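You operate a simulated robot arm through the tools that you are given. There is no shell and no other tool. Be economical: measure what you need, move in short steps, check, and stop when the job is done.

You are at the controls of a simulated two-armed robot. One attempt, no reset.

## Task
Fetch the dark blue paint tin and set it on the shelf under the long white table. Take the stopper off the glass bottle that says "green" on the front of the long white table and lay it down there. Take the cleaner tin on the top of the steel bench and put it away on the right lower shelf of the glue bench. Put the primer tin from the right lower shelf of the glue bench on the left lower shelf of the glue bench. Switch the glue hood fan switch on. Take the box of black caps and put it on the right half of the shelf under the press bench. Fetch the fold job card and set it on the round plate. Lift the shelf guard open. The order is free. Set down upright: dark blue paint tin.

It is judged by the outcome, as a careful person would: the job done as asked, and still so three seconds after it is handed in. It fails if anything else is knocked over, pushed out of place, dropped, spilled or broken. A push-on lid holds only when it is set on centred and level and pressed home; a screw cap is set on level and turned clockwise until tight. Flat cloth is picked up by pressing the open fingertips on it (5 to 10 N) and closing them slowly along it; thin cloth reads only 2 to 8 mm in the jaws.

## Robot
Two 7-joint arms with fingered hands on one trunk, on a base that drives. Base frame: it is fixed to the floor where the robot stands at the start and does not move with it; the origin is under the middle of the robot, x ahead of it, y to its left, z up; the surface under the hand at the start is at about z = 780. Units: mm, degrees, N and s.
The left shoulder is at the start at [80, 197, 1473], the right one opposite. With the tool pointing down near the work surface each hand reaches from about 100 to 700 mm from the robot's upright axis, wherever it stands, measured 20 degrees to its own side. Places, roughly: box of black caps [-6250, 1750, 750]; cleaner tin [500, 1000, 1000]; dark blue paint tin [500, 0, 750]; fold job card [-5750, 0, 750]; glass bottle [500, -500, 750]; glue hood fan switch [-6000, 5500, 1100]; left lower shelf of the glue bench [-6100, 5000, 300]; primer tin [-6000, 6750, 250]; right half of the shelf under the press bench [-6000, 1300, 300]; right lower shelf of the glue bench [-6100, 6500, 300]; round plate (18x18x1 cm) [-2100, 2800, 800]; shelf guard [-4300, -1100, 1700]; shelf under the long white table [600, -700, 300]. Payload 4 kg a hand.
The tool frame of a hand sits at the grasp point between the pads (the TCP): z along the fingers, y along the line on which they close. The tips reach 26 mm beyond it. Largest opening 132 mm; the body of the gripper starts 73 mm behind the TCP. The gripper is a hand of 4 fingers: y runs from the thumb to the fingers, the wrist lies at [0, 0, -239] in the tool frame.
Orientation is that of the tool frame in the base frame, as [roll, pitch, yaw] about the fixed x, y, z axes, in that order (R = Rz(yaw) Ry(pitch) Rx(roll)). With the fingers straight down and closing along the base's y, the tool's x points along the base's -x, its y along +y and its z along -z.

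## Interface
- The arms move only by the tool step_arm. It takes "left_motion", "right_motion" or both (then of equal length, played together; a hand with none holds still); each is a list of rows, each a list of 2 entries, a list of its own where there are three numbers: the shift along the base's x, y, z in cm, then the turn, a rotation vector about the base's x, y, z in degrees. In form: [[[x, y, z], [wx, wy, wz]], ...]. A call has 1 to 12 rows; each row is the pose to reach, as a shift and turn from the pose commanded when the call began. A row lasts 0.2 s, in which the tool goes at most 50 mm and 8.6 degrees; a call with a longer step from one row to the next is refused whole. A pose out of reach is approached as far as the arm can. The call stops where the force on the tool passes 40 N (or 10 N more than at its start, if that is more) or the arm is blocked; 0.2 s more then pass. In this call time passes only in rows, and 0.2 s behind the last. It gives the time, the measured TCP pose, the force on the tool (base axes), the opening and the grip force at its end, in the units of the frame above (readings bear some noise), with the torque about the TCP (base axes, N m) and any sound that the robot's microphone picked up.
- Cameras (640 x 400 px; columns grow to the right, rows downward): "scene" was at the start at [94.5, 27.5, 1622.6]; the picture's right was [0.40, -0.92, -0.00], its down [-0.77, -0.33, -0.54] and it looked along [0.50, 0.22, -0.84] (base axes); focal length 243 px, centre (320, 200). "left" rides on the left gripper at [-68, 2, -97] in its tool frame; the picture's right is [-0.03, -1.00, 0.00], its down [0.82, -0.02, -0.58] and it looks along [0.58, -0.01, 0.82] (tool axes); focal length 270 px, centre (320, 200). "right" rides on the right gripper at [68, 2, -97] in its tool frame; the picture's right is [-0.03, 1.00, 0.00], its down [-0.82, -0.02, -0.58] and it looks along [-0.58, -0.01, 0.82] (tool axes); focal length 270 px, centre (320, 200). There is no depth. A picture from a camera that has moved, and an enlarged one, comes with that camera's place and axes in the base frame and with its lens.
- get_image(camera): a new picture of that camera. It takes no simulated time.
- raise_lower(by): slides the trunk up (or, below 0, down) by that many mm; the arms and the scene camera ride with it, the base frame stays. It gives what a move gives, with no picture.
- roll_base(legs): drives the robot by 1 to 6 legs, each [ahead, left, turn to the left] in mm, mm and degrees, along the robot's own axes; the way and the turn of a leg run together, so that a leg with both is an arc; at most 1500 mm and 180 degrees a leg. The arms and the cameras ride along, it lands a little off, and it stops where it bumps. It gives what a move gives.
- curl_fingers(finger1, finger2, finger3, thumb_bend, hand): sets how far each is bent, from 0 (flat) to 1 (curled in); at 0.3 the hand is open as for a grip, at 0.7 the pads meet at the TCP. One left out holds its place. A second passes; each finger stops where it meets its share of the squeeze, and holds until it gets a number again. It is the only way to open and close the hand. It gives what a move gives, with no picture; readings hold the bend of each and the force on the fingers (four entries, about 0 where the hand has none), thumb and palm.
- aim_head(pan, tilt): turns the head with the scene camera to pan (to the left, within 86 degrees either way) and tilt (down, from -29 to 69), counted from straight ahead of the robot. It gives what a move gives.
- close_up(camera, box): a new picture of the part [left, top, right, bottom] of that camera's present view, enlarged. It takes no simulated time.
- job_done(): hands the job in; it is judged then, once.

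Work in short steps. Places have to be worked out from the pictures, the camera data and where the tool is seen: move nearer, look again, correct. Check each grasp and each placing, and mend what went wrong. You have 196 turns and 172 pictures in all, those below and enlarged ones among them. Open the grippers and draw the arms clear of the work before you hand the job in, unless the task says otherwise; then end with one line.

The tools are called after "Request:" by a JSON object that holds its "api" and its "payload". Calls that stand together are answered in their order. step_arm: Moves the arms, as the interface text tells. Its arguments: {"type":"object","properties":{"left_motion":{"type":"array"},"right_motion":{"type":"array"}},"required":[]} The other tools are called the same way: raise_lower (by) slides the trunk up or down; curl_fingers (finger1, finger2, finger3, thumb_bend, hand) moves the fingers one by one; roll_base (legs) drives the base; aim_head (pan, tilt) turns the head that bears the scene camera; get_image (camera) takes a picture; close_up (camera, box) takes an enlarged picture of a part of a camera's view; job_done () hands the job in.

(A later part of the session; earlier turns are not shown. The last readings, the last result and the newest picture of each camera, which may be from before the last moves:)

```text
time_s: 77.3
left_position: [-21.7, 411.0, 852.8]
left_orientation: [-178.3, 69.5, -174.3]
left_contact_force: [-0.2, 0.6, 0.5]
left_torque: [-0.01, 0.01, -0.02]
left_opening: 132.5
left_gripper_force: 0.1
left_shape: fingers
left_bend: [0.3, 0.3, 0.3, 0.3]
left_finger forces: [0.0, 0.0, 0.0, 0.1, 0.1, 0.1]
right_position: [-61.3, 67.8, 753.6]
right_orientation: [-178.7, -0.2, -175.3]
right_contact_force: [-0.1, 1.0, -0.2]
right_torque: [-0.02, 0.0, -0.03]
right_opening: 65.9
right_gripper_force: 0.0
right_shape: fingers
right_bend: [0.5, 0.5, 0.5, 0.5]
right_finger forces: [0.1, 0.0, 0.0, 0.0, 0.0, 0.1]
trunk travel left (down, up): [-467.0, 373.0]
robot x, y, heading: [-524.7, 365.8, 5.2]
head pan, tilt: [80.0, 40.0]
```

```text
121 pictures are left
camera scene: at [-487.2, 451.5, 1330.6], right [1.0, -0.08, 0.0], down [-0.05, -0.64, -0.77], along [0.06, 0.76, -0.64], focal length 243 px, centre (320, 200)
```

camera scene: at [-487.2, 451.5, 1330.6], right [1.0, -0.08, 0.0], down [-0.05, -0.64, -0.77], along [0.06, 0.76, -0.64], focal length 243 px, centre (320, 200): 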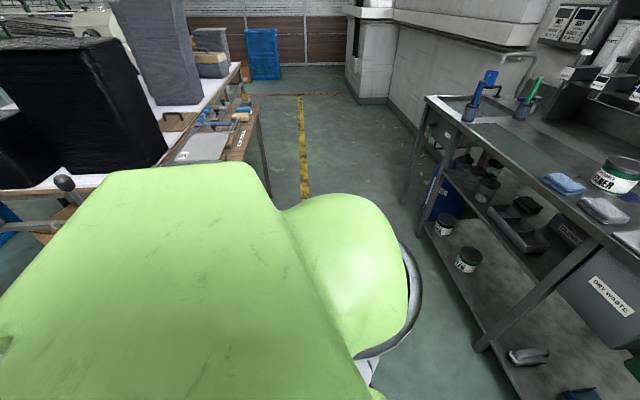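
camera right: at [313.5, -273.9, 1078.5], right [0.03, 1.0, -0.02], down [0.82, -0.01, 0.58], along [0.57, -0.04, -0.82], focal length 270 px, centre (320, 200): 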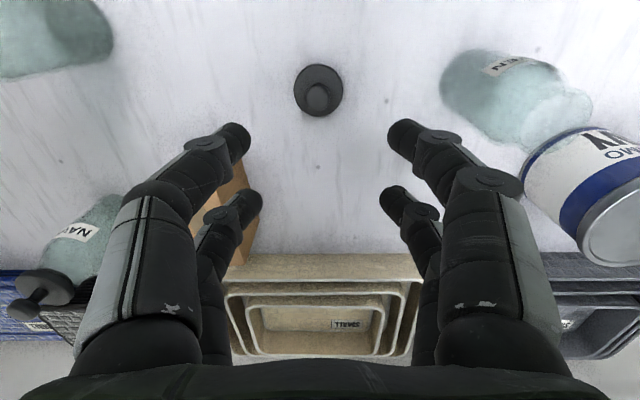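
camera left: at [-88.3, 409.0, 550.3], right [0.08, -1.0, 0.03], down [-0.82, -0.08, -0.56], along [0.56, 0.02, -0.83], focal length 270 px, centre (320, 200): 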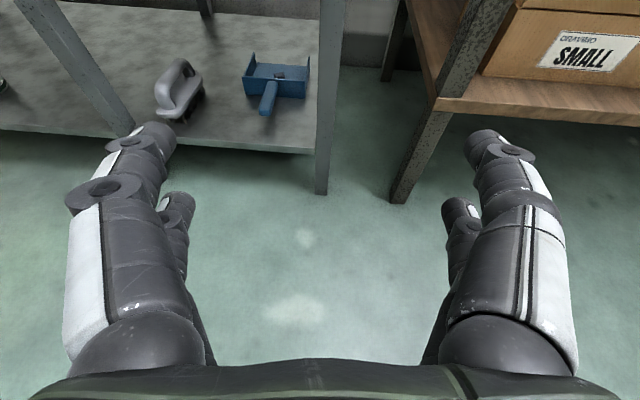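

The obstruction is a work bench behind-left (edge x≈-620). Tin triangulates to (437,957) on the steel bench (z≈878). I'll approach diagonally: tuck the right hand, raise the left, go forward 230 and turn left 32°.

Request:
{"api": "step_arm", "payload": {"left_motion": [[[0, 0, 3], [0, 0, 0]], [[0, 0, 6], [0, 0, 0]], [[0, 0, 9], [0, 0, 0]], [[0, 0, 10], [0, 0, 0]], [[0, 0, 10], [0, 0, 0]]], "right_motion": [[[-3, -2, 1], [0, 0, 0]], [[-6, -4, 2], [0, 0, 0]], [[-9, -6, 3], [0, 0, 0]], [[-12, -8, 4], [0, 0, 0]], [[-15, -10, 5], [0, 0, 0]]]}}

Request:
{"api": "roll_base", "payload": {"legs": [[230, 0, 0], [0, 0, 32]]}}

Request:
{"api": "aim_head", "payload": {"pan": 0, "tilt": 35}}

Request:
{"api": "get_image", "payload": {"camera": "scene"}}

Request:
{"api": "get_image", "payload": {"camera": "left"}}

```text
time_s: 78.6
left_position: [-14.6, 399.2, 947.7]
left_orientation: [179.2, 69.0, -176.8]
left_contact_force: [0.6, -0.1, 0.5]
left_torque: [-0.07, 0.0, 0.03]
left_opening: 132.9
left_gripper_force: 0.1
left_shape: fingers
left_bend: [0.3, 0.3, 0.3, 0.3]
left_finger forces: [0.0, 0.0, 0.1, 0.0, 0.0, 0.0]
right_position: [-135.0, -24.6, 763.7]
right_orientation: [-174.8, 4.3, -166.6]
right_contact_force: [0.4, 0.4, -0.2]
right_torque: [-0.01, 0.0, 0.0]
right_opening: 65.6
right_gripper_force: 0.1
right_shape: fingers
right_bend: [0.5, 0.5, 0.5, 0.5]
right_finger forces: [0.0, 0.1, 0.1, 0.0, 0.0, 0.1]
right hand out of reach, approached as far as the arm can: row 1, 2, 3, 4, 5
trunk travel left (down, up): [-467.0, 373.0]
robot x, y, heading: [-523.8, 364.3, 5.3]
head pan, tilt: [80.0, 40.0]
stopped in row 5 (right hand): the arm was blocked; the commanded pose is now the measured one
```

```text
time_s: 81.6
left_position: [152.0, 632.0, 947.0]
left_orientation: [179.7, 69.0, -151.5]
left_contact_force: [0.4, 0.9, 0.2]
left_torque: [0.03, 0.0, -0.03]
left_opening: 132.8
left_gripper_force: 0.2
left_shape: fingers
left_bend: [0.3, 0.3, 0.3, 0.3]
left_finger forces: [0.0, 0.0, 0.0, 0.0, 0.0, 0.1]
right_position: [216.6, 196.7, 762.7]
right_orientation: [-174.5, 3.6, -142.1]
right_contact_force: [-21.6, 1.2, -0.8]
right_torque: [-0.01, -0.34, -0.3]
right_opening: 65.8
right_gripper_force: 10.4
right_shape: fingers
right_bend: [0.5, 0.5, 0.54, 0.5]
right_finger forces: [0.0, 0.0, 21.3, 0.0, 0.0, 0.0]
trunk travel left (down, up): [-467.0, 373.0]
robot x, y, heading: [-296.7, 385.5, 30.2]
head pan, tilt: [80.0, 40.0]
stopped in leg 2: the force on the tool passed its limit at 73 N (the readings are from after the stop); the commanded pose is now the measured one
```

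```text
time_s: 83.1
left_position: [151.9, 634.3, 946.8]
left_orientation: [179.7, 68.9, -151.5]
left_contact_force: [-0.1, -0.4, 0.4]
left_torque: [-0.02, 0.02, 0.01]
left_opening: 132.6
left_gripper_force: 0.0
left_shape: fingers
left_bend: [0.3, 0.3, 0.3, 0.3]
left_finger forces: [0.1, 0.0, 0.1, 0.0, 0.0, 0.0]
right_position: [218.4, 196.6, 761.3]
right_orientation: [-174.5, 3.6, -142.1]
right_contact_force: [-27.1, 1.1, -0.9]
right_torque: [0.0, -0.46, -0.35]
right_opening: 65.6
right_gripper_force: 13.8
right_shape: fingers
right_bend: [0.5, 0.5, 0.54, 0.5]
right_finger forces: [0.1, 0.0, 26.9, 0.0, 0.2, 0.1]
trunk travel left (down, up): [-467.0, 373.0]
robot x, y, heading: [-297.2, 385.5, 30.1]
head pan, tilt: [0.0, 35.0]
```

```text
120 pictures are left
camera scene: at [-176.9, 437.1, 1336.8], right [0.5, -0.86, -0.01], down [-0.51, -0.28, -0.81], along [0.7, 0.41, -0.58], focal length 243 px, centre (320, 200)
```

scene: 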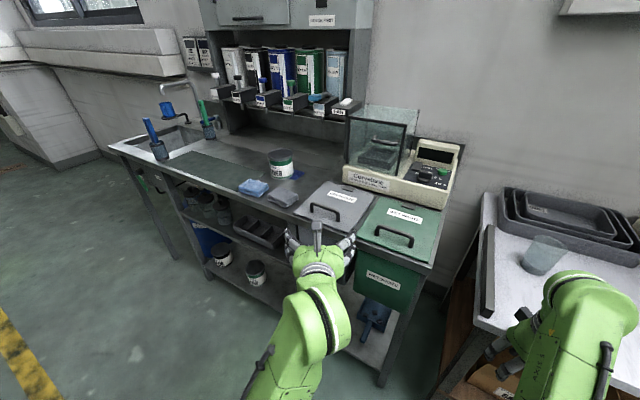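

```text
119 pictures are left
camera left: at [93.7, 602.8, 1045.3], right [0.49, -0.87, 0.02], down [-0.72, -0.42, -0.55], along [0.49, 0.26, -0.83], focal length 270 px, centre (320, 200)
```

left: 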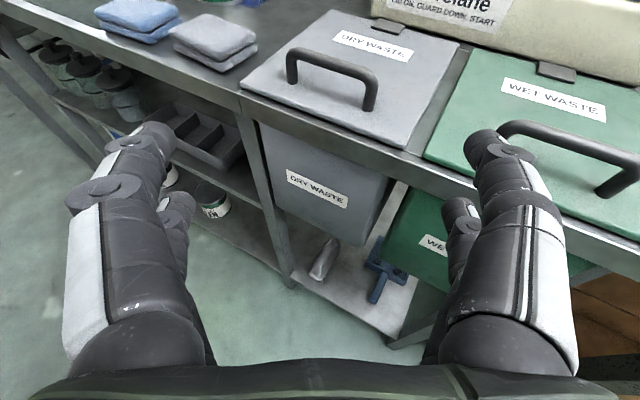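

My right hand's finger touched the table edge. I back off 60 mm, raise the trunk 250 so the right hand clears everything, and lower the left arm correspondingly.

Request:
{"api": "roll_base", "payload": {"legs": [[-60, 0, 0]]}}

Request:
{"api": "raise_lower", "payload": {"by": 250}}

Request:
{"api": "step_arm", "payload": {"left_motion": [[[0, 0, -4], [0, 0, 0]], [[0, 0, -8], [0, 0, 0]], [[0, 0, -12], [0, 0, 0]], [[0, 0, -16], [0, 0, 0]], [[0, 0, -20], [0, 0, 0]], [[0, 0, -24], [0, 0, 0]]]}}

Request:
{"api": "roll_base", "payload": {"legs": [[0, 0, 7.5], [130, 0, 0]]}}

Request:
{"api": "get_image", "payload": {"camera": "scene"}}

Request:
{"api": "get_image", "payload": {"camera": "left"}}

```text
time_s: 84.1
left_position: [102.4, 606.1, 946.2]
left_orientation: [179.8, 69.0, -151.4]
left_contact_force: [0.6, 0.2, -0.7]
left_torque: [0.04, -0.03, -0.02]
left_opening: 132.8
left_gripper_force: 0.0
left_shape: fingers
left_bend: [0.3, 0.3, 0.3, 0.3]
left_finger forces: [0.0, 0.1, 0.0, 0.0, 0.1, 0.0]
right_position: [169.2, 168.5, 763.3]
right_orientation: [-174.5, 3.6, -142.1]
right_contact_force: [-0.1, 0.4, 0.3]
right_torque: [0.02, -0.01, -0.01]
right_opening: 65.6
right_gripper_force: 0.1
right_shape: fingers
right_bend: [0.5, 0.5, 0.5, 0.5]
right_finger forces: [0.0, 0.1, 0.1, 0.0, 0.0, 0.1]
trunk travel left (down, up): [-467.0, 373.0]
robot x, y, heading: [-348.9, 354.2, 30.0]
head pan, tilt: [0.0, 35.0]
```

```text
time_s: 86.7
left_position: [88.2, 610.2, 1201.5]
left_orientation: [-178.3, 69.5, -149.6]
left_contact_force: [-0.3, -0.5, 0.4]
left_torque: [0.0, 0.01, -0.01]
left_opening: 132.9
left_gripper_force: 0.1
left_shape: fingers
left_bend: [0.3, 0.3, 0.3, 0.3]
left_finger forces: [0.0, 0.0, 0.0, 0.0, 0.0, 0.0]
right_position: [158.6, 172.2, 1021.2]
right_orientation: [-173.8, 3.9, -142.1]
right_contact_force: [-0.8, -0.1, -0.3]
right_torque: [-0.01, -0.01, 0.0]
right_opening: 65.8
right_gripper_force: 0.0
right_shape: fingers
right_bend: [0.5, 0.5, 0.5, 0.5]
right_finger forces: [0.0, 0.0, 0.0, 0.0, 0.1, 0.0]
trunk travel left (down, up): [-717.0, 123.0]
robot x, y, heading: [-343.3, 355.3, 30.1]
head pan, tilt: [0.0, 35.0]
```

```text
time_s: 88.1
left_position: [90.0, 612.5, 960.8]
left_orientation: [-178.0, 69.5, -149.3]
left_contact_force: [0.1, -0.2, 0.4]
left_torque: [-0.01, 0.0, -0.01]
left_opening: 133.0
left_gripper_force: 0.1
left_shape: fingers
left_bend: [0.3, 0.3, 0.3, 0.3]
left_finger forces: [0.0, 0.1, 0.1, 0.1, 0.0, 0.0]
right_position: [158.7, 172.6, 1020.7]
right_orientation: [-173.6, 4.1, -142.1]
right_contact_force: [0.5, 0.2, -0.3]
right_torque: [0.02, 0.0, 0.01]
right_opening: 65.9
right_gripper_force: 0.1
right_shape: fingers
right_bend: [0.5, 0.5, 0.5, 0.5]
right_finger forces: [0.0, 0.0, 0.0, 0.0, 0.0, 0.1]
trunk travel left (down, up): [-717.0, 123.0]
robot x, y, heading: [-346.9, 356.4, 29.7]
head pan, tilt: [0.0, 35.0]
```

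```text
time_s: 90.0
left_position: [154.6, 744.2, 962.5]
left_orientation: [-178.3, 69.6, -142.0]
left_contact_force: [0.2, -0.1, 0.5]
left_torque: [0.03, 0.0, 0.02]
left_opening: 132.7
left_gripper_force: 0.2
left_shape: fingers
left_bend: [0.3, 0.3, 0.3, 0.3]
left_finger forces: [0.0, 0.0, 0.1, 0.1, 0.0, 0.0]
right_position: [280.4, 318.0, 1023.0]
right_orientation: [-173.7, 4.4, -134.7]
right_contact_force: [0.0, -0.2, -0.1]
right_torque: [0.02, 0.0, 0.02]
right_opening: 65.9
right_gripper_force: 0.1
right_shape: fingers
right_bend: [0.5, 0.5, 0.5, 0.5]
right_finger forces: [0.0, 0.0, 0.0, 0.1, 0.0, 0.1]
trunk travel left (down, up): [-717.0, 123.0]
robot x, y, heading: [-243.2, 435.0, 37.8]
head pan, tilt: [0.0, 35.0]
```

```text
118 pictures are left
camera scene: at [-152.9, 506.1, 1588.4], right [0.61, -0.79, 0.0], down [-0.45, -0.35, -0.82], along [0.65, 0.5, -0.57], focal length 243 px, centre (320, 200)
```

scene: 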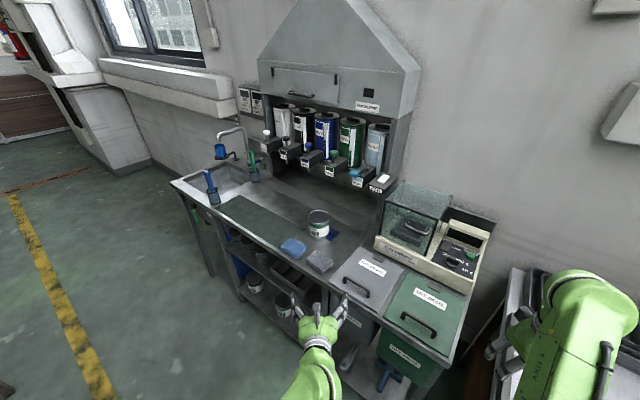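

```text
117 pictures are left
camera left: at [99.2, 706.8, 1060.2], right [0.6, -0.8, 0.03], down [-0.65, -0.51, -0.56], along [0.47, 0.31, -0.83], focal length 270 px, centre (320, 200)
```

left: 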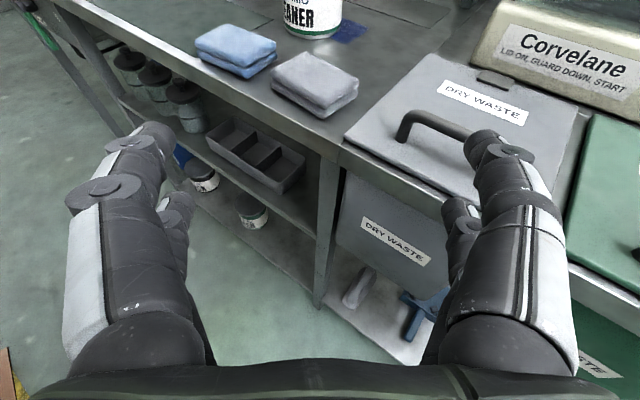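

Better triangulation puts the cleaner tin's base at ≈(478,990), bench z≈865, and the hand is well aligned. I drive 120 forward and extend the arm 170, then look.

Request:
{"api": "roll_base", "payload": {"legs": [[120, 0, 0]]}}

Request:
{"api": "step_arm", "payload": {"left_motion": [[[3.15, 2.46, 0], [0, 0, 0]], [[6.3, 4.9, 0], [0, 0, 0]], [[9.4, 7.4, 0], [0, 0, 0]], [[12.6, 9.85, -1], [0, 0, 0]], [[13.4, 10.5, -2], [0, 0, 0]]]}}

Request:
{"api": "get_image", "payload": {"camera": "left"}}

Request:
{"api": "get_image", "payload": {"camera": "scene"}}

```text
time_s: 91.2
left_position: [246.3, 815.9, 963.1]
left_orientation: [-178.3, 69.6, -142.1]
left_contact_force: [0.4, 0.4, -0.5]
left_torque: [0.0, -0.01, 0.0]
left_opening: 132.7
left_gripper_force: 0.1
left_shape: fingers
left_bend: [0.3, 0.3, 0.3, 0.3]
left_finger forces: [0.0, 0.0, 0.0, 0.1, 0.0, 0.1]
right_position: [373.6, 387.7, 1022.1]
right_orientation: [-173.5, 4.3, -134.7]
right_contact_force: [0.1, 0.3, 0.2]
right_torque: [-0.02, 0.02, -0.01]
right_opening: 65.5
right_gripper_force: 0.1
right_shape: fingers
right_bend: [0.5, 0.5, 0.5, 0.5]
right_finger forces: [0.1, 0.0, 0.1, 0.0, 0.0, 0.0]
trunk travel left (down, up): [-717.0, 123.0]
robot x, y, heading: [-151.6, 507.4, 37.2]
head pan, tilt: [0.0, 35.0]
```

```text
time_s: 92.4
left_position: [384.6, 923.5, 940.2]
left_orientation: [-178.2, 69.5, -142.1]
left_contact_force: [0.3, -1.1, 0.5]
left_torque: [-0.01, 0.05, -0.01]
left_opening: 132.9
left_gripper_force: 0.0
left_shape: fingers
left_bend: [0.3, 0.3, 0.3, 0.3]
left_finger forces: [0.1, 0.1, 0.0, 0.1, 0.1, 0.0]
right_position: [375.2, 388.1, 1023.3]
right_orientation: [-173.4, 4.1, -134.7]
right_contact_force: [0.5, 0.1, 0.4]
right_torque: [-0.01, -0.01, 0.0]
right_opening: 65.8
right_gripper_force: 0.1
right_shape: fingers
right_bend: [0.5, 0.5, 0.5, 0.5]
right_finger forces: [0.1, 0.1, 0.0, 0.0, 0.0, 0.0]
trunk travel left (down, up): [-717.0, 123.0]
robot x, y, heading: [-150.6, 504.8, 37.5]
head pan, tilt: [0.0, 35.0]
```

```text
116 pictures are left
camera left: at [328.6, 884.6, 1038.6], right [0.6, -0.8, 0.03], down [-0.65, -0.51, -0.56], along [0.47, 0.31, -0.83], focal length 270 px, centre (320, 200)
```

left: 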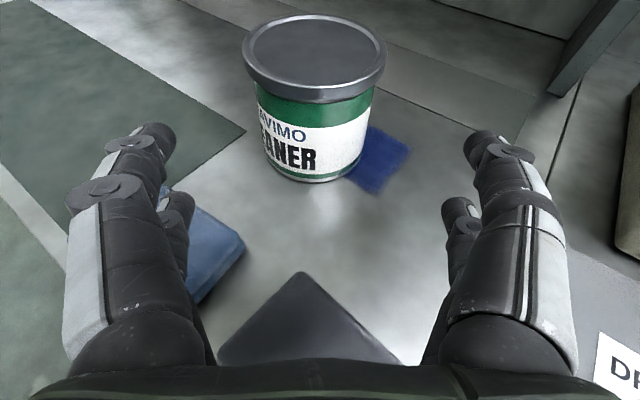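

```text
115 pictures are left
camera scene: at [-57.2, 579.1, 1588.2], right [0.61, -0.79, 0.0], down [-0.45, -0.35, -0.82], along [0.65, 0.5, -0.57], focal length 243 px, centre (320, 200)
```

scene: 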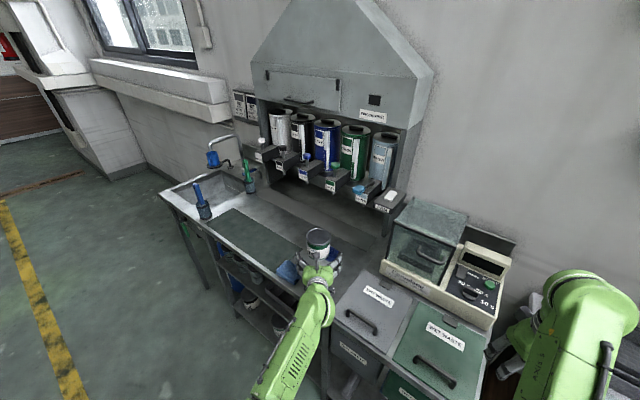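

Tin centre ≈ (473,990), height ≈ 78 mm. I advance 110 mm along the fingers and down to z≈907.

Request:
{"api": "step_arm", "payload": {"left_motion": [[[2.2, 1.7, -0.8], [0, 0, 0]], [[4.4, 3.4, -1.6], [0, 0, 0]], [[6.2, 4.8, -2.4], [0, 0, 0]], [[7.8, 5.95, -3], [0, 0, 0]], [[8.84, 6.7, -3.3], [0, 0, 0]]]}}

Request:
{"api": "get_image", "payload": {"camera": "left"}}

```text
time_s: 93.6
left_position: [470.6, 988.8, 907.6]
left_orientation: [-178.5, 69.4, -142.3]
left_contact_force: [0.5, 0.3, 0.1]
left_torque: [0.03, 0.01, 0.02]
left_opening: 132.8
left_gripper_force: 0.0
left_shape: fingers
left_bend: [0.3, 0.3, 0.3, 0.3]
left_finger forces: [0.1, 0.0, 0.0, 0.1, 0.0, 0.0]
right_position: [376.1, 390.8, 1021.6]
right_orientation: [-173.5, 4.1, -134.7]
right_contact_force: [0.7, -0.7, -0.4]
right_torque: [-0.01, -0.01, 0.01]
right_opening: 65.7
right_gripper_force: 0.1
right_shape: fingers
right_bend: [0.5, 0.5, 0.5, 0.5]
right_finger forces: [0.0, 0.0, 0.0, 0.0, 0.0, 0.0]
trunk travel left (down, up): [-717.0, 123.0]
robot x, y, heading: [-150.9, 508.2, 37.3]
head pan, tilt: [0.0, 35.0]
```

```text
114 pictures are left
camera left: at [416.1, 951.0, 1004.6], right [0.6, -0.8, 0.03], down [-0.65, -0.51, -0.56], along [0.47, 0.31, -0.83], focal length 270 px, centre (320, 200)
```

left: 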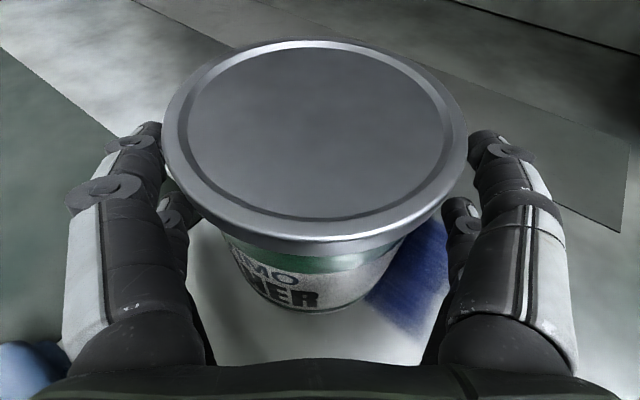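

Well straddled. Close and lift slightly.

Request:
{"api": "curl_fingers", "payload": {"hand": "left", "finger1": 0.7, "finger2": 0.7, "finger3": 0.7, "thumb_bend": 0.7}}

Request:
{"api": "step_arm", "payload": {"left_motion": [[[0, 0, 0.7], [0, 0, 0]], [[0, 0, 2], [0, 0, 0]], [[0, 0, 4], [0, 0, 0]], [[0, 0, 6], [0, 0, 0]]]}}

Request:
{"api": "get_image", "payload": {"camera": "left"}}

```text
time_s: 94.6
left_position: [471.3, 988.1, 906.8]
left_orientation: [-178.4, 69.4, -142.3]
left_contact_force: [1.3, -1.2, -0.5]
left_torque: [0.01, 0.15, -0.01]
left_opening: 76.7
left_gripper_force: 35.2
left_shape: fingers
left_bend: [0.47, 0.4, 0.53, 0.61]
left_finger forces: [20.6, 13.7, 9.1, 0.0, 25.9, 0.0]
right_position: [376.0, 388.9, 1021.5]
right_orientation: [-173.6, 4.3, -134.7]
right_contact_force: [0.9, -0.1, 0.0]
right_torque: [0.03, 0.01, 0.02]
right_opening: 65.6
right_gripper_force: 0.0
right_shape: fingers
right_bend: [0.5, 0.5, 0.5, 0.5]
right_finger forces: [0.1, 0.1, 0.0, 0.0, 0.0, 0.0]
trunk travel left (down, up): [-717.0, 123.0]
robot x, y, heading: [-152.8, 504.3, 37.5]
head pan, tilt: [0.0, 35.0]
```

```text
time_s: 95.6
left_position: [471.9, 990.7, 965.4]
left_orientation: [-178.6, 69.1, -142.4]
left_contact_force: [-0.2, -0.1, -5.5]
left_torque: [-0.05, -0.03, -0.01]
left_opening: 76.9
left_gripper_force: 35.1
left_shape: fingers
left_bend: [0.47, 0.39, 0.53, 0.61]
left_finger forces: [21.0, 14.1, 8.8, 0.0, 25.6, 0.0]
right_position: [376.2, 389.1, 1021.7]
right_orientation: [-173.6, 4.0, -134.7]
right_contact_force: [0.1, 0.3, -1.2]
right_torque: [0.01, 0.03, 0.01]
right_opening: 65.6
right_gripper_force: 0.0
right_shape: fingers
right_bend: [0.5, 0.5, 0.5, 0.5]
right_finger forces: [0.0, 0.1, 0.0, 0.0, 0.0, 0.0]
trunk travel left (down, up): [-717.0, 123.0]
robot x, y, heading: [-152.8, 508.8, 37.6]
head pan, tilt: [0.0, 35.0]
```

```text
113 pictures are left
camera left: at [416.5, 953.3, 1063.9], right [0.6, -0.8, 0.03], down [-0.65, -0.51, -0.56], along [0.46, 0.31, -0.83], focal length 270 px, centre (320, 200)
```

left: 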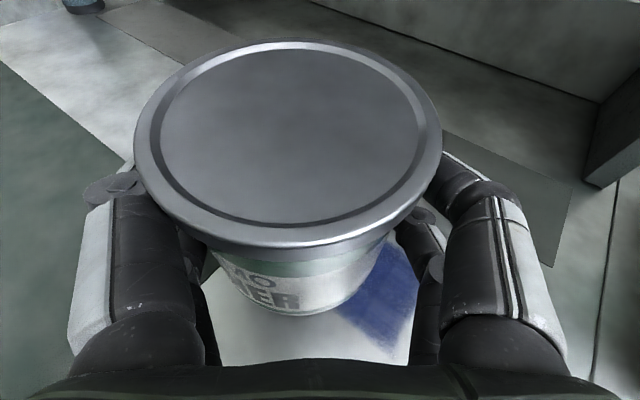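

Cleaner tin is held (5.5 N). I retract the arm, back out, go to open floor around (-450,-100), and look around to plan the long drive.

Request:
{"api": "step_arm", "payload": {"left_motion": [[[-3.15, -2.46, 1], [0, 0, 0]], [[-6.3, -4.9, 2], [0, 0, 0]], [[-9.4, -7.4, 3], [0, 0, 0]], [[-12.6, -9.85, 3], [0, 0, 0]], [[-15.7, -12.3, 3], [0, 0, 0]], [[-18.9, -14.8, 3], [0, 0, 0]], [[-22, -17.2, 3], [0, 0, 0]]]}}

Request:
{"api": "roll_base", "payload": {"legs": [[-280, 0, 0], [-326, -301, 0], [0, 0, 90]]}}

Request:
{"api": "aim_head", "payload": {"pan": 0, "tilt": 15}}

Request:
{"api": "get_image", "payload": {"camera": "scene"}}

Request:
{"api": "aim_head", "payload": {"pan": 70, "tilt": 15}}

Request:
{"api": "get_image", "payload": {"camera": "scene"}}

```text
time_s: 97.2
left_position: [252.2, 817.5, 999.4]
left_orientation: [-178.2, 69.5, -142.1]
left_contact_force: [-0.1, 0.6, -5.4]
left_torque: [-0.06, -0.04, 0.01]
left_opening: 77.0
left_gripper_force: 34.2
left_shape: fingers
left_bend: [0.47, 0.39, 0.53, 0.61]
left_finger forces: [20.8, 14.1, 8.8, 0.1, 25.6, 0.1]
right_position: [375.8, 389.8, 1022.7]
right_orientation: [-173.6, 4.2, -134.6]
right_contact_force: [0.5, -0.7, 0.1]
right_torque: [0.04, 0.04, -0.03]
right_opening: 65.7
right_gripper_force: 0.0
right_shape: fingers
right_bend: [0.5, 0.5, 0.5, 0.5]
right_finger forces: [0.1, 0.1, 0.0, 0.0, 0.0, 0.1]
trunk travel left (down, up): [-717.0, 123.0]
robot x, y, heading: [-153.2, 508.9, 37.8]
head pan, tilt: [0.0, 35.0]
```

```text
time_s: 105.2
left_position: [-751.2, 300.4, 998.3]
left_orientation: [-178.2, 69.3, -52.6]
left_contact_force: [-0.5, -0.5, -5.3]
left_torque: [-0.01, -0.03, -0.02]
left_opening: 76.8
left_gripper_force: 34.7
left_shape: fingers
left_bend: [0.47, 0.39, 0.53, 0.61]
left_finger forces: [20.7, 14.1, 8.8, 0.0, 25.7, 0.0]
right_position: [-319.9, 421.0, 1021.9]
right_orientation: [-173.6, 4.1, -45.1]
right_contact_force: [-0.3, 0.9, 0.8]
right_torque: [-0.01, 0.05, 0.03]
right_opening: 65.7
right_gripper_force: 0.0
right_shape: fingers
right_bend: [0.5, 0.5, 0.5, 0.5]
right_finger forces: [0.0, 0.0, 0.0, 0.0, 0.0, 0.0]
trunk travel left (down, up): [-717.0, 123.0]
robot x, y, heading: [-440.9, -100.5, 127.2]
head pan, tilt: [0.0, 35.0]
```

```text
time_s: 106.1
left_position: [-751.1, 299.9, 997.3]
left_orientation: [-178.3, 69.5, -52.6]
left_contact_force: [-0.3, 0.5, -5.5]
left_torque: [0.02, -0.09, 0.02]
left_opening: 77.0
left_gripper_force: 34.2
left_shape: fingers
left_bend: [0.47, 0.39, 0.53, 0.61]
left_finger forces: [20.7, 14.1, 8.8, 0.0, 25.6, 0.0]
right_position: [-321.1, 420.0, 1022.3]
right_orientation: [-173.6, 4.1, -45.0]
right_contact_force: [-0.2, -0.7, 0.5]
right_torque: [-0.01, -0.01, -0.02]
right_opening: 65.6
right_gripper_force: 0.1
right_shape: fingers
right_bend: [0.5, 0.5, 0.5, 0.5]
right_finger forces: [0.1, 0.0, 0.0, 0.0, 0.0, 0.1]
trunk travel left (down, up): [-717.0, 123.0]
robot x, y, heading: [-442.3, -103.7, 127.2]
head pan, tilt: [0.0, 15.0]
```

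```text
112 pictures are left
camera scene: at [-518.1, -5.9, 1619.9], right [0.8, 0.6, 0.0], down [0.16, -0.21, -0.97], along [-0.58, 0.77, -0.26], focal length 243 px, centre (320, 200)
```

scene: 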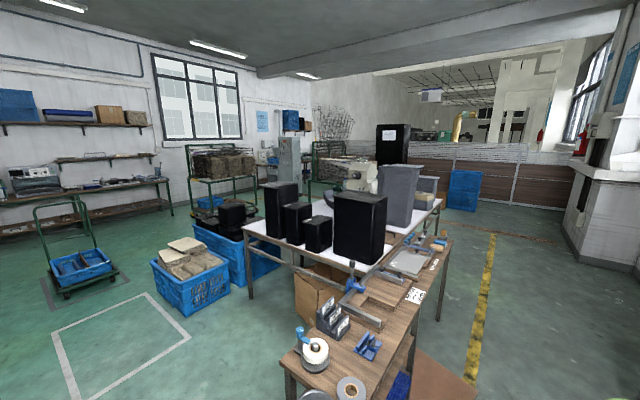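

```text
time_s: 107.5
left_position: [-750.1, 301.0, 997.2]
left_orientation: [-178.2, 69.4, -52.7]
left_contact_force: [-0.1, 1.2, -5.9]
left_torque: [0.03, -0.06, 0.01]
left_opening: 76.9
left_gripper_force: 34.3
left_shape: fingers
left_bend: [0.47, 0.39, 0.53, 0.61]
left_finger forces: [20.6, 14.1, 8.8, 0.0, 25.7, 0.0]
right_position: [-320.3, 419.8, 1022.7]
right_orientation: [-173.5, 4.2, -45.0]
right_contact_force: [-0.8, 1.6, 0.5]
right_torque: [-0.03, 0.03, 0.05]
right_opening: 65.5
right_gripper_force: 0.1
right_shape: fingers
right_bend: [0.5, 0.5, 0.5, 0.5]
right_finger forces: [0.1, 0.0, 0.0, 0.0, 0.1, 0.0]
trunk travel left (down, up): [-717.0, 123.0]
robot x, y, heading: [-443.8, -104.0, 127.2]
head pan, tilt: [70.0, 15.0]
```

```text
111 pictures are left
camera scene: at [-551.0, -107.8, 1620.1], right [-0.29, 0.96, 0.0], down [0.25, 0.08, -0.97], along [-0.92, -0.28, -0.26], focal length 243 px, centre (320, 200)
```

scene: 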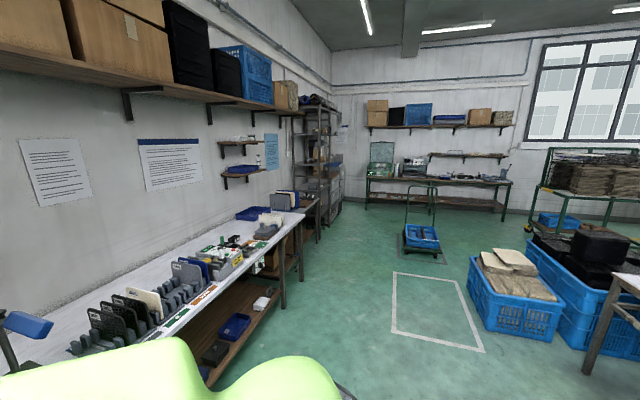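

I now have a map: free lane along y≈-430 toward -x, then a lane north near x≈-4950 to the glue bench. I turn to heading 180 and drive there.

Request:
{"api": "roll_base", "payload": {"legs": [[0, 0, 52.8], [1500, 330, 0], [1500, 0, 0], [1300, 0, 0]]}}

Request:
{"api": "aim_head", "payload": {"pan": -25, "tilt": 22}}

Request:
{"api": "get_image", "payload": {"camera": "scene"}}

Request:
{"api": "aim_head", "payload": {"pan": 60, "tilt": 10}}

Request:
{"api": "get_image", "payload": {"camera": "scene"}}

```text
refused: leg 2 is longer than a leg can be; nothing moved
```

```text
time_s: 109.2
left_position: [-751.1, 300.9, 997.4]
left_orientation: [-178.2, 69.4, -52.7]
left_contact_force: [0.2, -0.7, -5.7]
left_torque: [0.01, -0.12, 0.01]
left_opening: 76.8
left_gripper_force: 34.3
left_shape: fingers
left_bend: [0.47, 0.39, 0.53, 0.61]
left_finger forces: [20.8, 14.0, 8.7, 0.0, 25.8, 0.0]
right_position: [-320.2, 420.1, 1022.2]
right_orientation: [-173.6, 4.0, -45.1]
right_contact_force: [1.0, -0.8, -0.9]
right_torque: [0.01, -0.02, 0.0]
right_opening: 65.7
right_gripper_force: 0.0
right_shape: fingers
right_bend: [0.5, 0.5, 0.5, 0.5]
right_finger forces: [0.0, 0.1, 0.0, 0.0, 0.0, 0.0]
trunk travel left (down, up): [-717.0, 123.0]
robot x, y, heading: [-445.2, -104.9, 127.0]
head pan, tilt: [-25.0, 22.0]
```

```text
110 pictures are left
camera scene: at [-481.2, 10.3, 1608.7], right [0.98, 0.21, 0.0], down [0.08, -0.37, -0.93], along [-0.19, 0.91, -0.38], focal length 243 px, centre (320, 200)
```

scene: 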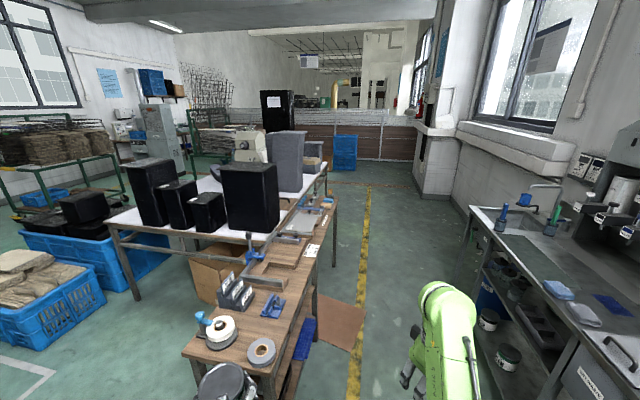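

```text
time_s: 110.8
left_position: [-751.6, 300.5, 998.4]
left_orientation: [-178.3, 69.5, -52.8]
left_contact_force: [-1.2, 0.6, -5.6]
left_torque: [0.01, -0.08, 0.03]
left_opening: 76.5
left_gripper_force: 34.9
left_shape: fingers
left_bend: [0.47, 0.39, 0.53, 0.61]
left_finger forces: [20.8, 14.0, 8.8, 0.0, 25.7, 0.0]
right_position: [-321.8, 420.4, 1022.0]
right_orientation: [-173.6, 4.2, -45.2]
right_contact_force: [0.9, -0.6, -0.4]
right_torque: [-0.01, 0.0, 0.02]
right_opening: 65.8
right_gripper_force: 0.0
right_shape: fingers
right_bend: [0.5, 0.5, 0.5, 0.5]
right_finger forces: [0.0, 0.1, 0.0, 0.0, 0.0, 0.0]
trunk travel left (down, up): [-717.0, 123.0]
robot x, y, heading: [-444.8, -101.3, 127.4]
head pan, tilt: [60.0, 10.0]
```

```text
109 pictures are left
camera scene: at [-553.9, -91.8, 1628.2], right [-0.12, 0.99, 0.0], down [0.17, 0.02, -0.98], along [-0.98, -0.12, -0.17], focal length 243 px, centre (320, 200)
```

scene: 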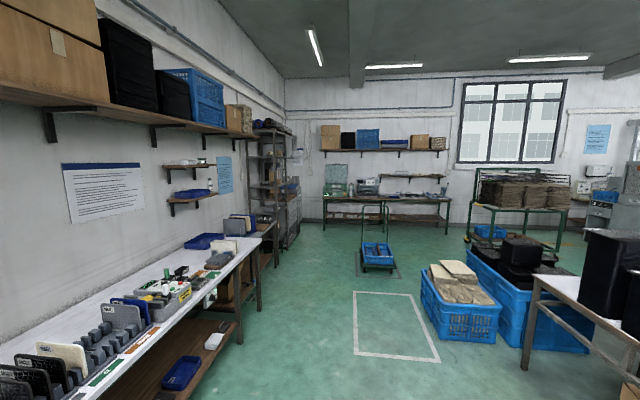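

Leg was over-long; re-issue with legs within 1500.

Request:
{"api": "roll_base", "payload": {"legs": [[0, 0, 52.8], [1400, 330, 0], [1500, 0, 0], [1400, 0, 0]]}}

Request:
{"api": "aim_head", "payload": {"pan": -15, "tilt": 25}}

Request:
{"api": "get_image", "payload": {"camera": "scene"}}

Request:
{"api": "aim_head", "payload": {"pan": -75, "tilt": 15}}

Request:
{"api": "get_image", "payload": {"camera": "scene"}}

Request:
{"api": "aim_head", "payload": {"pan": 70, "tilt": 0}}

Request:
{"api": "get_image", "payload": {"camera": "scene"}}

```text
time_s: 133.7
left_position: [-5225.7, -315.5, 998.0]
left_orientation: [-178.4, 69.4, -1.6]
left_contact_force: [-0.9, 0.1, -5.8]
left_torque: [0.05, -0.03, -0.02]
left_opening: 77.0
left_gripper_force: 34.3
left_shape: fingers
left_bend: [0.47, 0.39, 0.53, 0.61]
left_finger forces: [20.6, 14.1, 8.8, 0.0, 25.8, 0.0]
right_position: [-5047.9, 95.7, 1022.3]
right_orientation: [-173.4, 4.2, 5.8]
right_contact_force: [0.2, 0.2, -0.1]
right_torque: [-0.01, 0.0, -0.01]
right_opening: 65.8
right_gripper_force: 0.0
right_shape: fingers
right_bend: [0.5, 0.5, 0.5, 0.5]
right_finger forces: [0.1, 0.0, 0.0, 0.1, 0.1, 0.1]
trunk travel left (down, up): [-717.0, 123.0]
robot x, y, heading: [-4713.8, -324.6, 178.0]
head pan, tilt: [60.0, 10.0]
```

```text
time_s: 135.2
left_position: [-5225.8, -315.3, 996.6]
left_orientation: [-178.4, 69.4, -1.6]
left_contact_force: [0.3, 0.0, -5.7]
left_torque: [0.04, -0.04, 0.01]
left_opening: 76.8
left_gripper_force: 34.5
left_shape: fingers
left_bend: [0.47, 0.39, 0.53, 0.61]
left_finger forces: [20.6, 14.1, 8.8, 0.0, 25.7, 0.0]
right_position: [-5049.1, 94.5, 1022.8]
right_orientation: [-173.5, 4.1, 6.0]
right_contact_force: [-0.2, -0.3, 0.0]
right_torque: [0.0, 0.01, 0.01]
right_opening: 65.6
right_gripper_force: 0.2
right_shape: fingers
right_bend: [0.5, 0.5, 0.5, 0.5]
right_finger forces: [0.0, 0.0, 0.0, 0.0, 0.0, 0.0]
trunk travel left (down, up): [-717.0, 123.0]
robot x, y, heading: [-4714.8, -330.0, 178.2]
head pan, tilt: [-15.0, 25.0]
```

```text
108 pictures are left
camera scene: at [-4836.2, -301.8, 1603.8], right [0.29, 0.96, 0.0], down [0.41, -0.12, -0.91], along [-0.87, 0.26, -0.42], focal length 243 px, centre (320, 200)
```

scene: 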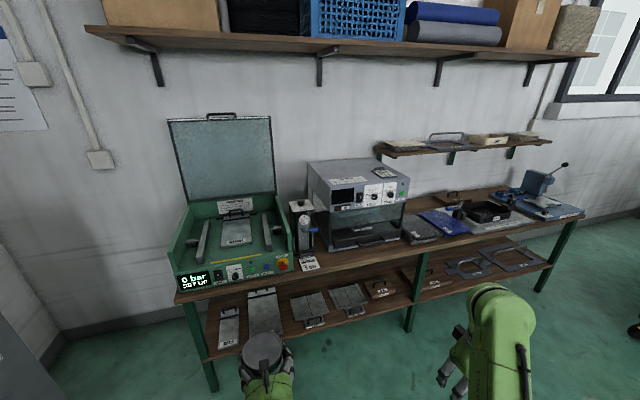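

```text
time_s: 136.5
left_position: [-5224.9, -312.8, 997.1]
left_orientation: [-178.3, 69.5, -1.7]
left_contact_force: [-0.3, 0.2, -6.2]
left_torque: [0.04, -0.04, 0.01]
left_opening: 76.7
left_gripper_force: 34.7
left_shape: fingers
left_bend: [0.47, 0.39, 0.53, 0.61]
left_finger forces: [20.6, 14.1, 8.8, 0.1, 25.6, 0.0]
right_position: [-5047.6, 96.1, 1021.3]
right_orientation: [-173.5, 4.1, 5.9]
right_contact_force: [0.8, 0.7, -0.1]
right_torque: [-0.03, 0.01, -0.05]
right_opening: 65.4
right_gripper_force: 0.1
right_shape: fingers
right_bend: [0.5, 0.5, 0.5, 0.5]
right_finger forces: [0.0, 0.1, 0.1, 0.0, 0.0, 0.0]
trunk travel left (down, up): [-717.0, 123.0]
robot x, y, heading: [-4717.2, -331.1, 178.3]
head pan, tilt: [-75.0, 15.0]
```

```text
107 pictures are left
camera scene: at [-4769.2, -237.5, 1620.1], right [0.97, 0.23, 0.0], down [0.06, -0.25, -0.97], along [-0.22, 0.94, -0.26], focal length 243 px, centre (320, 200)
```

scene: 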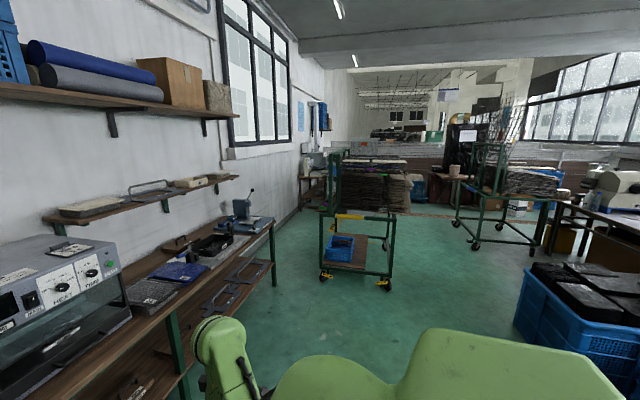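

```text
time_s: 138.8
left_position: [-5226.3, -314.0, 997.0]
left_orientation: [-178.3, 69.4, -1.6]
left_contact_force: [0.3, 0.4, -5.5]
left_torque: [0.05, -0.04, 0.03]
left_opening: 76.6
left_gripper_force: 34.4
left_shape: fingers
left_bend: [0.47, 0.39, 0.53, 0.61]
left_finger forces: [20.6, 14.1, 8.8, 0.1, 25.7, 0.0]
right_position: [-5048.7, 94.9, 1022.0]
right_orientation: [-173.4, 4.1, 5.9]
right_contact_force: [0.6, -0.1, -0.4]
right_torque: [-0.01, 0.0, -0.01]
right_opening: 65.3
right_gripper_force: 0.1
right_shape: fingers
right_bend: [0.5, 0.5, 0.5, 0.5]
right_finger forces: [0.1, 0.0, 0.1, 0.0, 0.0, 0.0]
trunk travel left (down, up): [-717.0, 123.0]
robot x, y, heading: [-4720.2, -327.6, 178.0]
head pan, tilt: [70.0, 0.0]
```

```text
106 pictures are left
camera scene: at [-4781.4, -411.9, 1644.2], right [-0.93, 0.37, 0.0], down [0.0, 0.0, -1.0], along [-0.37, -0.93, 0.0], focal length 243 px, centre (320, 200)
```

scene: 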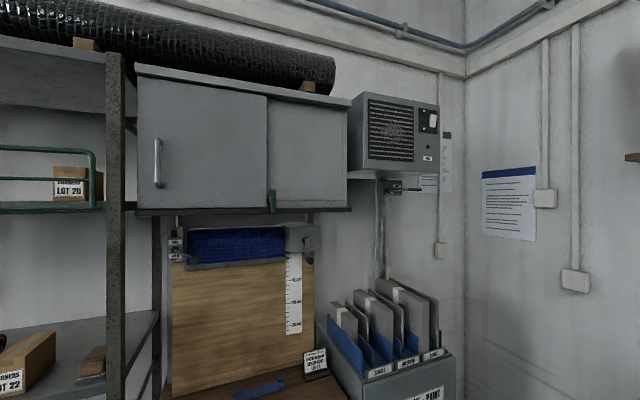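

The lane: press bench front is x≈-5760, cart around (-4400,430), green rack at x -5300..-4600 from y≈2150. I go west a bit, turn north, advance to y≈580 at x≈-5200 and look again.

Request:
{"api": "roll_base", "payload": {"legs": [[250, 0, 0], [0, 0, -88], [0, 235, 0], [850, 0, 0]]}}

Request:
{"api": "aim_head", "payload": {"pan": -30, "tilt": 28}}

Request:
{"api": "get_image", "payload": {"camera": "scene"}}

Request:
{"api": "aim_head", "payload": {"pan": 60, "tilt": 35}}

Request:
{"api": "get_image", "payload": {"camera": "scene"}}

```text
time_s: 149.9
left_position: [-5177.1, 1060.7, 996.9]
left_orientation: [-178.4, 69.4, -90.5]
left_contact_force: [0.0, 0.1, -5.4]
left_torque: [-0.08, -0.08, 0.0]
left_opening: 77.0
left_gripper_force: 34.3
left_shape: fingers
left_bend: [0.47, 0.39, 0.53, 0.61]
left_finger forces: [20.4, 14.3, 8.9, 0.0, 25.6, 0.0]
right_position: [-4765.3, 891.0, 1022.7]
right_orientation: [-173.6, 4.2, -83.0]
right_contact_force: [-1.2, 0.3, -0.5]
right_torque: [0.02, 0.01, -0.01]
right_opening: 65.6
right_gripper_force: 0.1
right_shape: fingers
right_bend: [0.5, 0.5, 0.5, 0.5]
right_finger forces: [0.1, 0.1, 0.0, 0.0, 0.0, 0.1]
trunk travel left (down, up): [-717.0, 123.0]
robot x, y, heading: [-5183.0, 552.1, 89.2]
head pan, tilt: [70.0, 0.0]
```

```text
time_s: 151.7
left_position: [-5176.9, 1061.1, 995.8]
left_orientation: [-178.4, 69.4, -90.5]
left_contact_force: [0.0, -0.3, -5.5]
left_torque: [-0.01, -0.06, 0.0]
left_opening: 77.0
left_gripper_force: 34.0
left_shape: fingers
left_bend: [0.47, 0.39, 0.53, 0.61]
left_finger forces: [20.4, 14.3, 8.7, 0.0, 25.8, 0.1]
right_position: [-4765.2, 892.2, 1022.7]
right_orientation: [-173.5, 4.1, -83.1]
right_contact_force: [0.3, 0.5, 0.4]
right_torque: [-0.01, -0.01, 0.0]
right_opening: 65.6
right_gripper_force: 0.0
right_shape: fingers
right_bend: [0.5, 0.5, 0.5, 0.5]
right_finger forces: [0.0, 0.0, 0.0, 0.1, 0.0, 0.0]
trunk travel left (down, up): [-717.0, 123.0]
robot x, y, heading: [-5184.1, 551.6, 89.0]
head pan, tilt: [-30.0, 28.0]
```

```text
105 pictures are left
camera scene: at [-5136.4, 662.1, 1599.0], right [0.86, -0.51, 0.0], down [-0.24, -0.4, -0.88], along [0.45, 0.76, -0.47], focal length 243 px, centre (320, 200)
```

scene: 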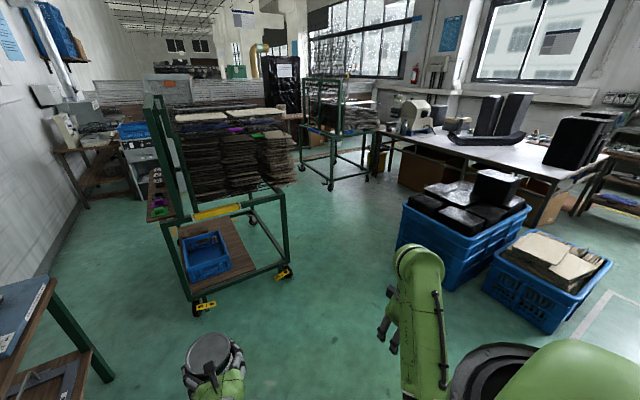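

```text
time_s: 153.3
left_position: [-5176.9, 1061.1, 996.2]
left_orientation: [-178.3, 69.4, -90.6]
left_contact_force: [-0.9, 0.5, -5.7]
left_torque: [-0.04, -0.05, 0.01]
left_opening: 76.6
left_gripper_force: 34.7
left_shape: fingers
left_bend: [0.47, 0.39, 0.53, 0.61]
left_finger forces: [20.3, 14.3, 8.8, 0.1, 25.7, 0.0]
right_position: [-4764.8, 892.3, 1021.9]
right_orientation: [-173.5, 4.1, -82.9]
right_contact_force: [0.5, -0.2, -0.4]
right_torque: [-0.02, 0.01, 0.03]
right_opening: 65.7
right_gripper_force: 0.1
right_shape: fingers
right_bend: [0.5, 0.5, 0.5, 0.5]
right_finger forces: [0.0, 0.0, 0.0, 0.0, 0.0, 0.0]
trunk travel left (down, up): [-717.0, 123.0]
robot x, y, heading: [-5185.8, 554.2, 89.2]
head pan, tilt: [60.0, 35.0]
```

```text
104 pictures are left
camera scene: at [-5258.7, 629.1, 1588.1], right [0.51, 0.86, 0.0], down [0.49, -0.29, -0.82], along [-0.7, 0.42, -0.57], focal length 243 px, centre (320, 200)
```

scene: 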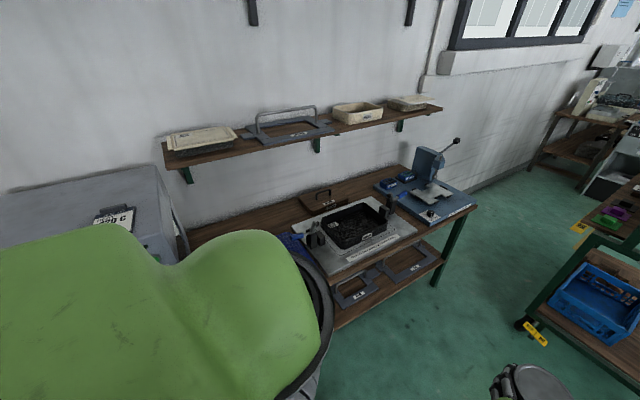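

Lane between green rack 1 (corner (-4576,2183)) and blue crates (corner (-3580,1740)) is about 1 m wide. I drive through at x≈-4020.

Request:
{"api": "roll_base", "payload": {"legs": [[450, 0, 0], [700, -1150, 0], [1500, 0, 0]]}}

Request:
{"api": "aim_head", "payload": {"pan": 35, "tilt": 20}}

Request:
{"api": "get_image", "payload": {"camera": "scene"}}

```text
time_s: 169.4
left_position: [-3991.0, 3680.1, 997.7]
left_orientation: [-178.5, 69.3, -90.5]
left_contact_force: [0.5, -0.1, -5.4]
left_torque: [-0.03, -0.1, 0.01]
left_opening: 76.7
left_gripper_force: 34.0
left_shape: fingers
left_bend: [0.47, 0.39, 0.53, 0.61]
left_finger forces: [20.4, 14.2, 8.7, 0.0, 25.7, 0.0]
right_position: [-3577.9, 3509.8, 1021.5]
right_orientation: [-173.5, 4.2, -82.8]
right_contact_force: [0.6, -0.4, 0.1]
right_torque: [0.0, 0.02, 0.0]
right_opening: 65.4
right_gripper_force: 0.0
right_shape: fingers
right_bend: [0.5, 0.5, 0.5, 0.5]
right_finger forces: [0.1, 0.0, 0.0, 0.0, 0.0, 0.0]
trunk travel left (down, up): [-717.0, 123.0]
robot x, y, heading: [-3998.5, 3171.2, 89.4]
head pan, tilt: [60.0, 35.0]
```

```text
time_s: 170.3
left_position: [-3990.2, 3679.8, 996.7]
left_orientation: [-178.4, 69.3, -90.5]
left_contact_force: [0.0, 0.5, -5.0]
left_torque: [-0.06, -0.05, 0.0]
left_opening: 76.8
left_gripper_force: 34.8
left_shape: fingers
left_bend: [0.47, 0.39, 0.53, 0.61]
left_finger forces: [20.3, 14.2, 8.8, 0.0, 25.7, 0.0]
right_position: [-3578.5, 3510.8, 1022.8]
right_orientation: [-173.5, 4.1, -82.9]
right_contact_force: [0.1, 0.1, -0.4]
right_torque: [-0.02, 0.01, -0.02]
right_opening: 65.5
right_gripper_force: 0.0
right_shape: fingers
right_bend: [0.5, 0.5, 0.5, 0.5]
right_finger forces: [0.0, 0.1, 0.0, 0.1, 0.1, 0.1]
trunk travel left (down, up): [-717.0, 123.0]
robot x, y, heading: [-3996.7, 3167.7, 89.5]
head pan, tilt: [35.0, 20.0]
```

```text
103 pictures are left
camera scene: at [-4048.5, 3278.3, 1611.8], right [0.83, 0.56, 0.0], down [0.19, -0.28, -0.94], along [-0.53, 0.78, -0.34], focal length 243 px, centre (320, 200)
```

scene: 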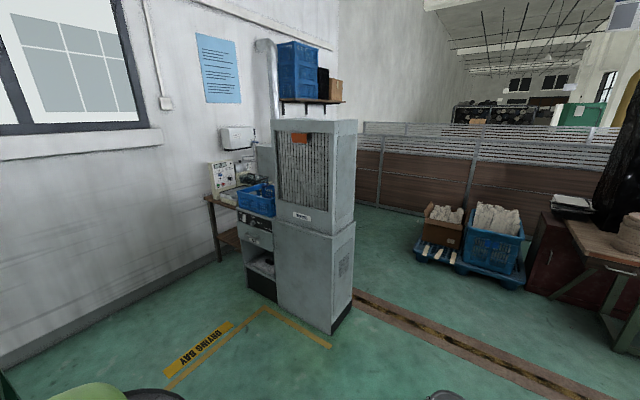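

A tall grey cabinet stands at ≈(-4900,4700); the glue bench lies behind it along the wall. I advance north to y≈4900 and look left.

Request:
{"api": "roll_base", "payload": {"legs": [[1500, 0, 0], [700, 0, 0]]}}

Request:
{"api": "aim_head", "payload": {"pan": 70, "tilt": 20}}

Request:
{"api": "get_image", "payload": {"camera": "scene"}}

```text
time_s: 181.1
left_position: [-3920.0, 5873.0, 997.1]
left_orientation: [-178.4, 69.4, -92.3]
left_contact_force: [-0.3, 0.5, -5.1]
left_torque: [-0.03, -0.07, -0.01]
left_opening: 76.6
left_gripper_force: 34.5
left_shape: fingers
left_bend: [0.47, 0.39, 0.53, 0.61]
left_finger forces: [20.4, 14.2, 8.9, 0.0, 25.7, 0.0]
right_position: [-3512.8, 5691.4, 1021.8]
right_orientation: [-173.5, 4.2, -84.8]
right_contact_force: [0.0, -0.6, 0.0]
right_torque: [0.02, 0.01, 0.02]
right_opening: 65.8
right_gripper_force: 0.1
right_shape: fingers
right_bend: [0.5, 0.5, 0.5, 0.5]
right_finger forces: [0.0, 0.0, 0.0, 0.0, 0.1, 0.0]
trunk travel left (down, up): [-717.0, 123.0]
robot x, y, heading: [-3939.0, 5366.0, 87.8]
head pan, tilt: [35.0, 20.0]
```

```text
time_s: 182.1
left_position: [-3920.4, 5872.6, 996.5]
left_orientation: [-178.4, 69.3, -92.3]
left_contact_force: [-0.5, -0.3, -5.5]
left_torque: [-0.06, -0.02, -0.01]
left_opening: 76.9
left_gripper_force: 35.0
left_shape: fingers
left_bend: [0.47, 0.39, 0.53, 0.61]
left_finger forces: [20.3, 14.2, 8.9, 0.0, 25.6, 0.0]
right_position: [-3513.0, 5691.2, 1022.9]
right_orientation: [-173.5, 4.1, -84.6]
right_contact_force: [0.8, -0.2, -1.1]
right_torque: [-0.02, 0.0, -0.04]
right_opening: 65.6
right_gripper_force: 0.2
right_shape: fingers
right_bend: [0.5, 0.5, 0.5, 0.5]
right_finger forces: [0.1, 0.0, 0.1, 0.0, 0.0, 0.0]
trunk travel left (down, up): [-717.0, 123.0]
robot x, y, heading: [-3940.4, 5364.3, 87.5]
head pan, tilt: [70.0, 20.0]
```

```text
102 pictures are left
camera scene: at [-4025.6, 5431.3, 1611.9], right [0.38, 0.92, 0.0], down [0.32, -0.13, -0.94], along [-0.87, 0.36, -0.34], focal length 243 px, centre (320, 200)
```

scene: 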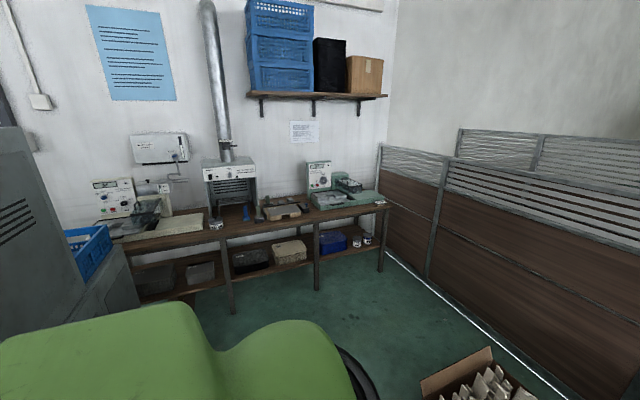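

The glue bench with hood is visible. I enlarge its lower shelf and hood.

Request:
{"api": "close_up", "payload": {"camera": "scene", "box": [90, 130, 410, 330]}}

Request:
{"api": "close_up", "payload": {"camera": "scene", "box": [300, 190, 400, 270]}}

```text
2.00 times, centred on (250, 230) of scene
camera zoom: at [-4025.6, 5431.3, 1611.9], right [0.38, 0.92, 0.0], down [0.32, -0.13, -0.94], along [-0.87, 0.36, -0.34], focal length 487 px, centre (460, 140)
```

zoom: 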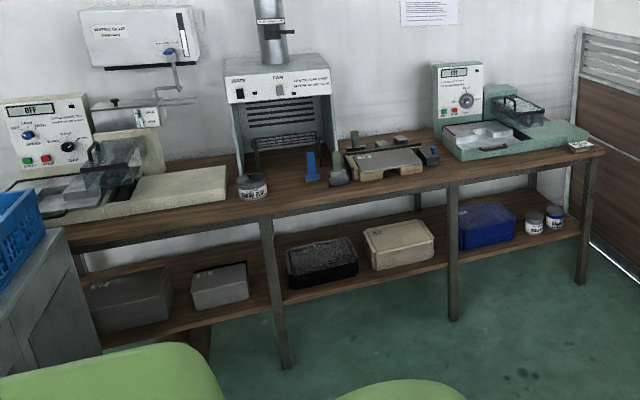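

```text
5.00 times, centred on (350, 230) of scene
camera zoom: at [-4025.6, 5431.3, 1611.9], right [0.38, 0.92, 0.0], down [0.32, -0.13, -0.94], along [-0.87, 0.36, -0.34], focal length 1217 px, centre (170, 50)
```

zoom: 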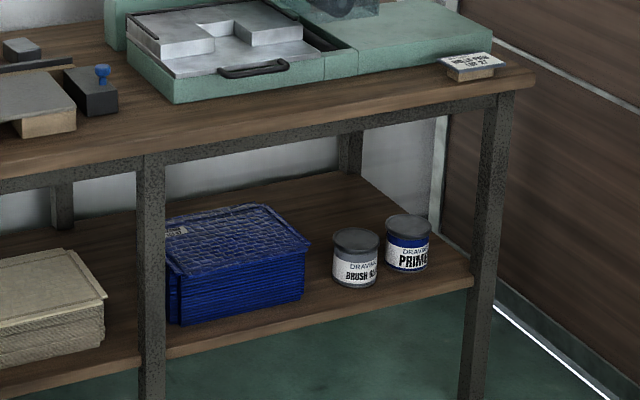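

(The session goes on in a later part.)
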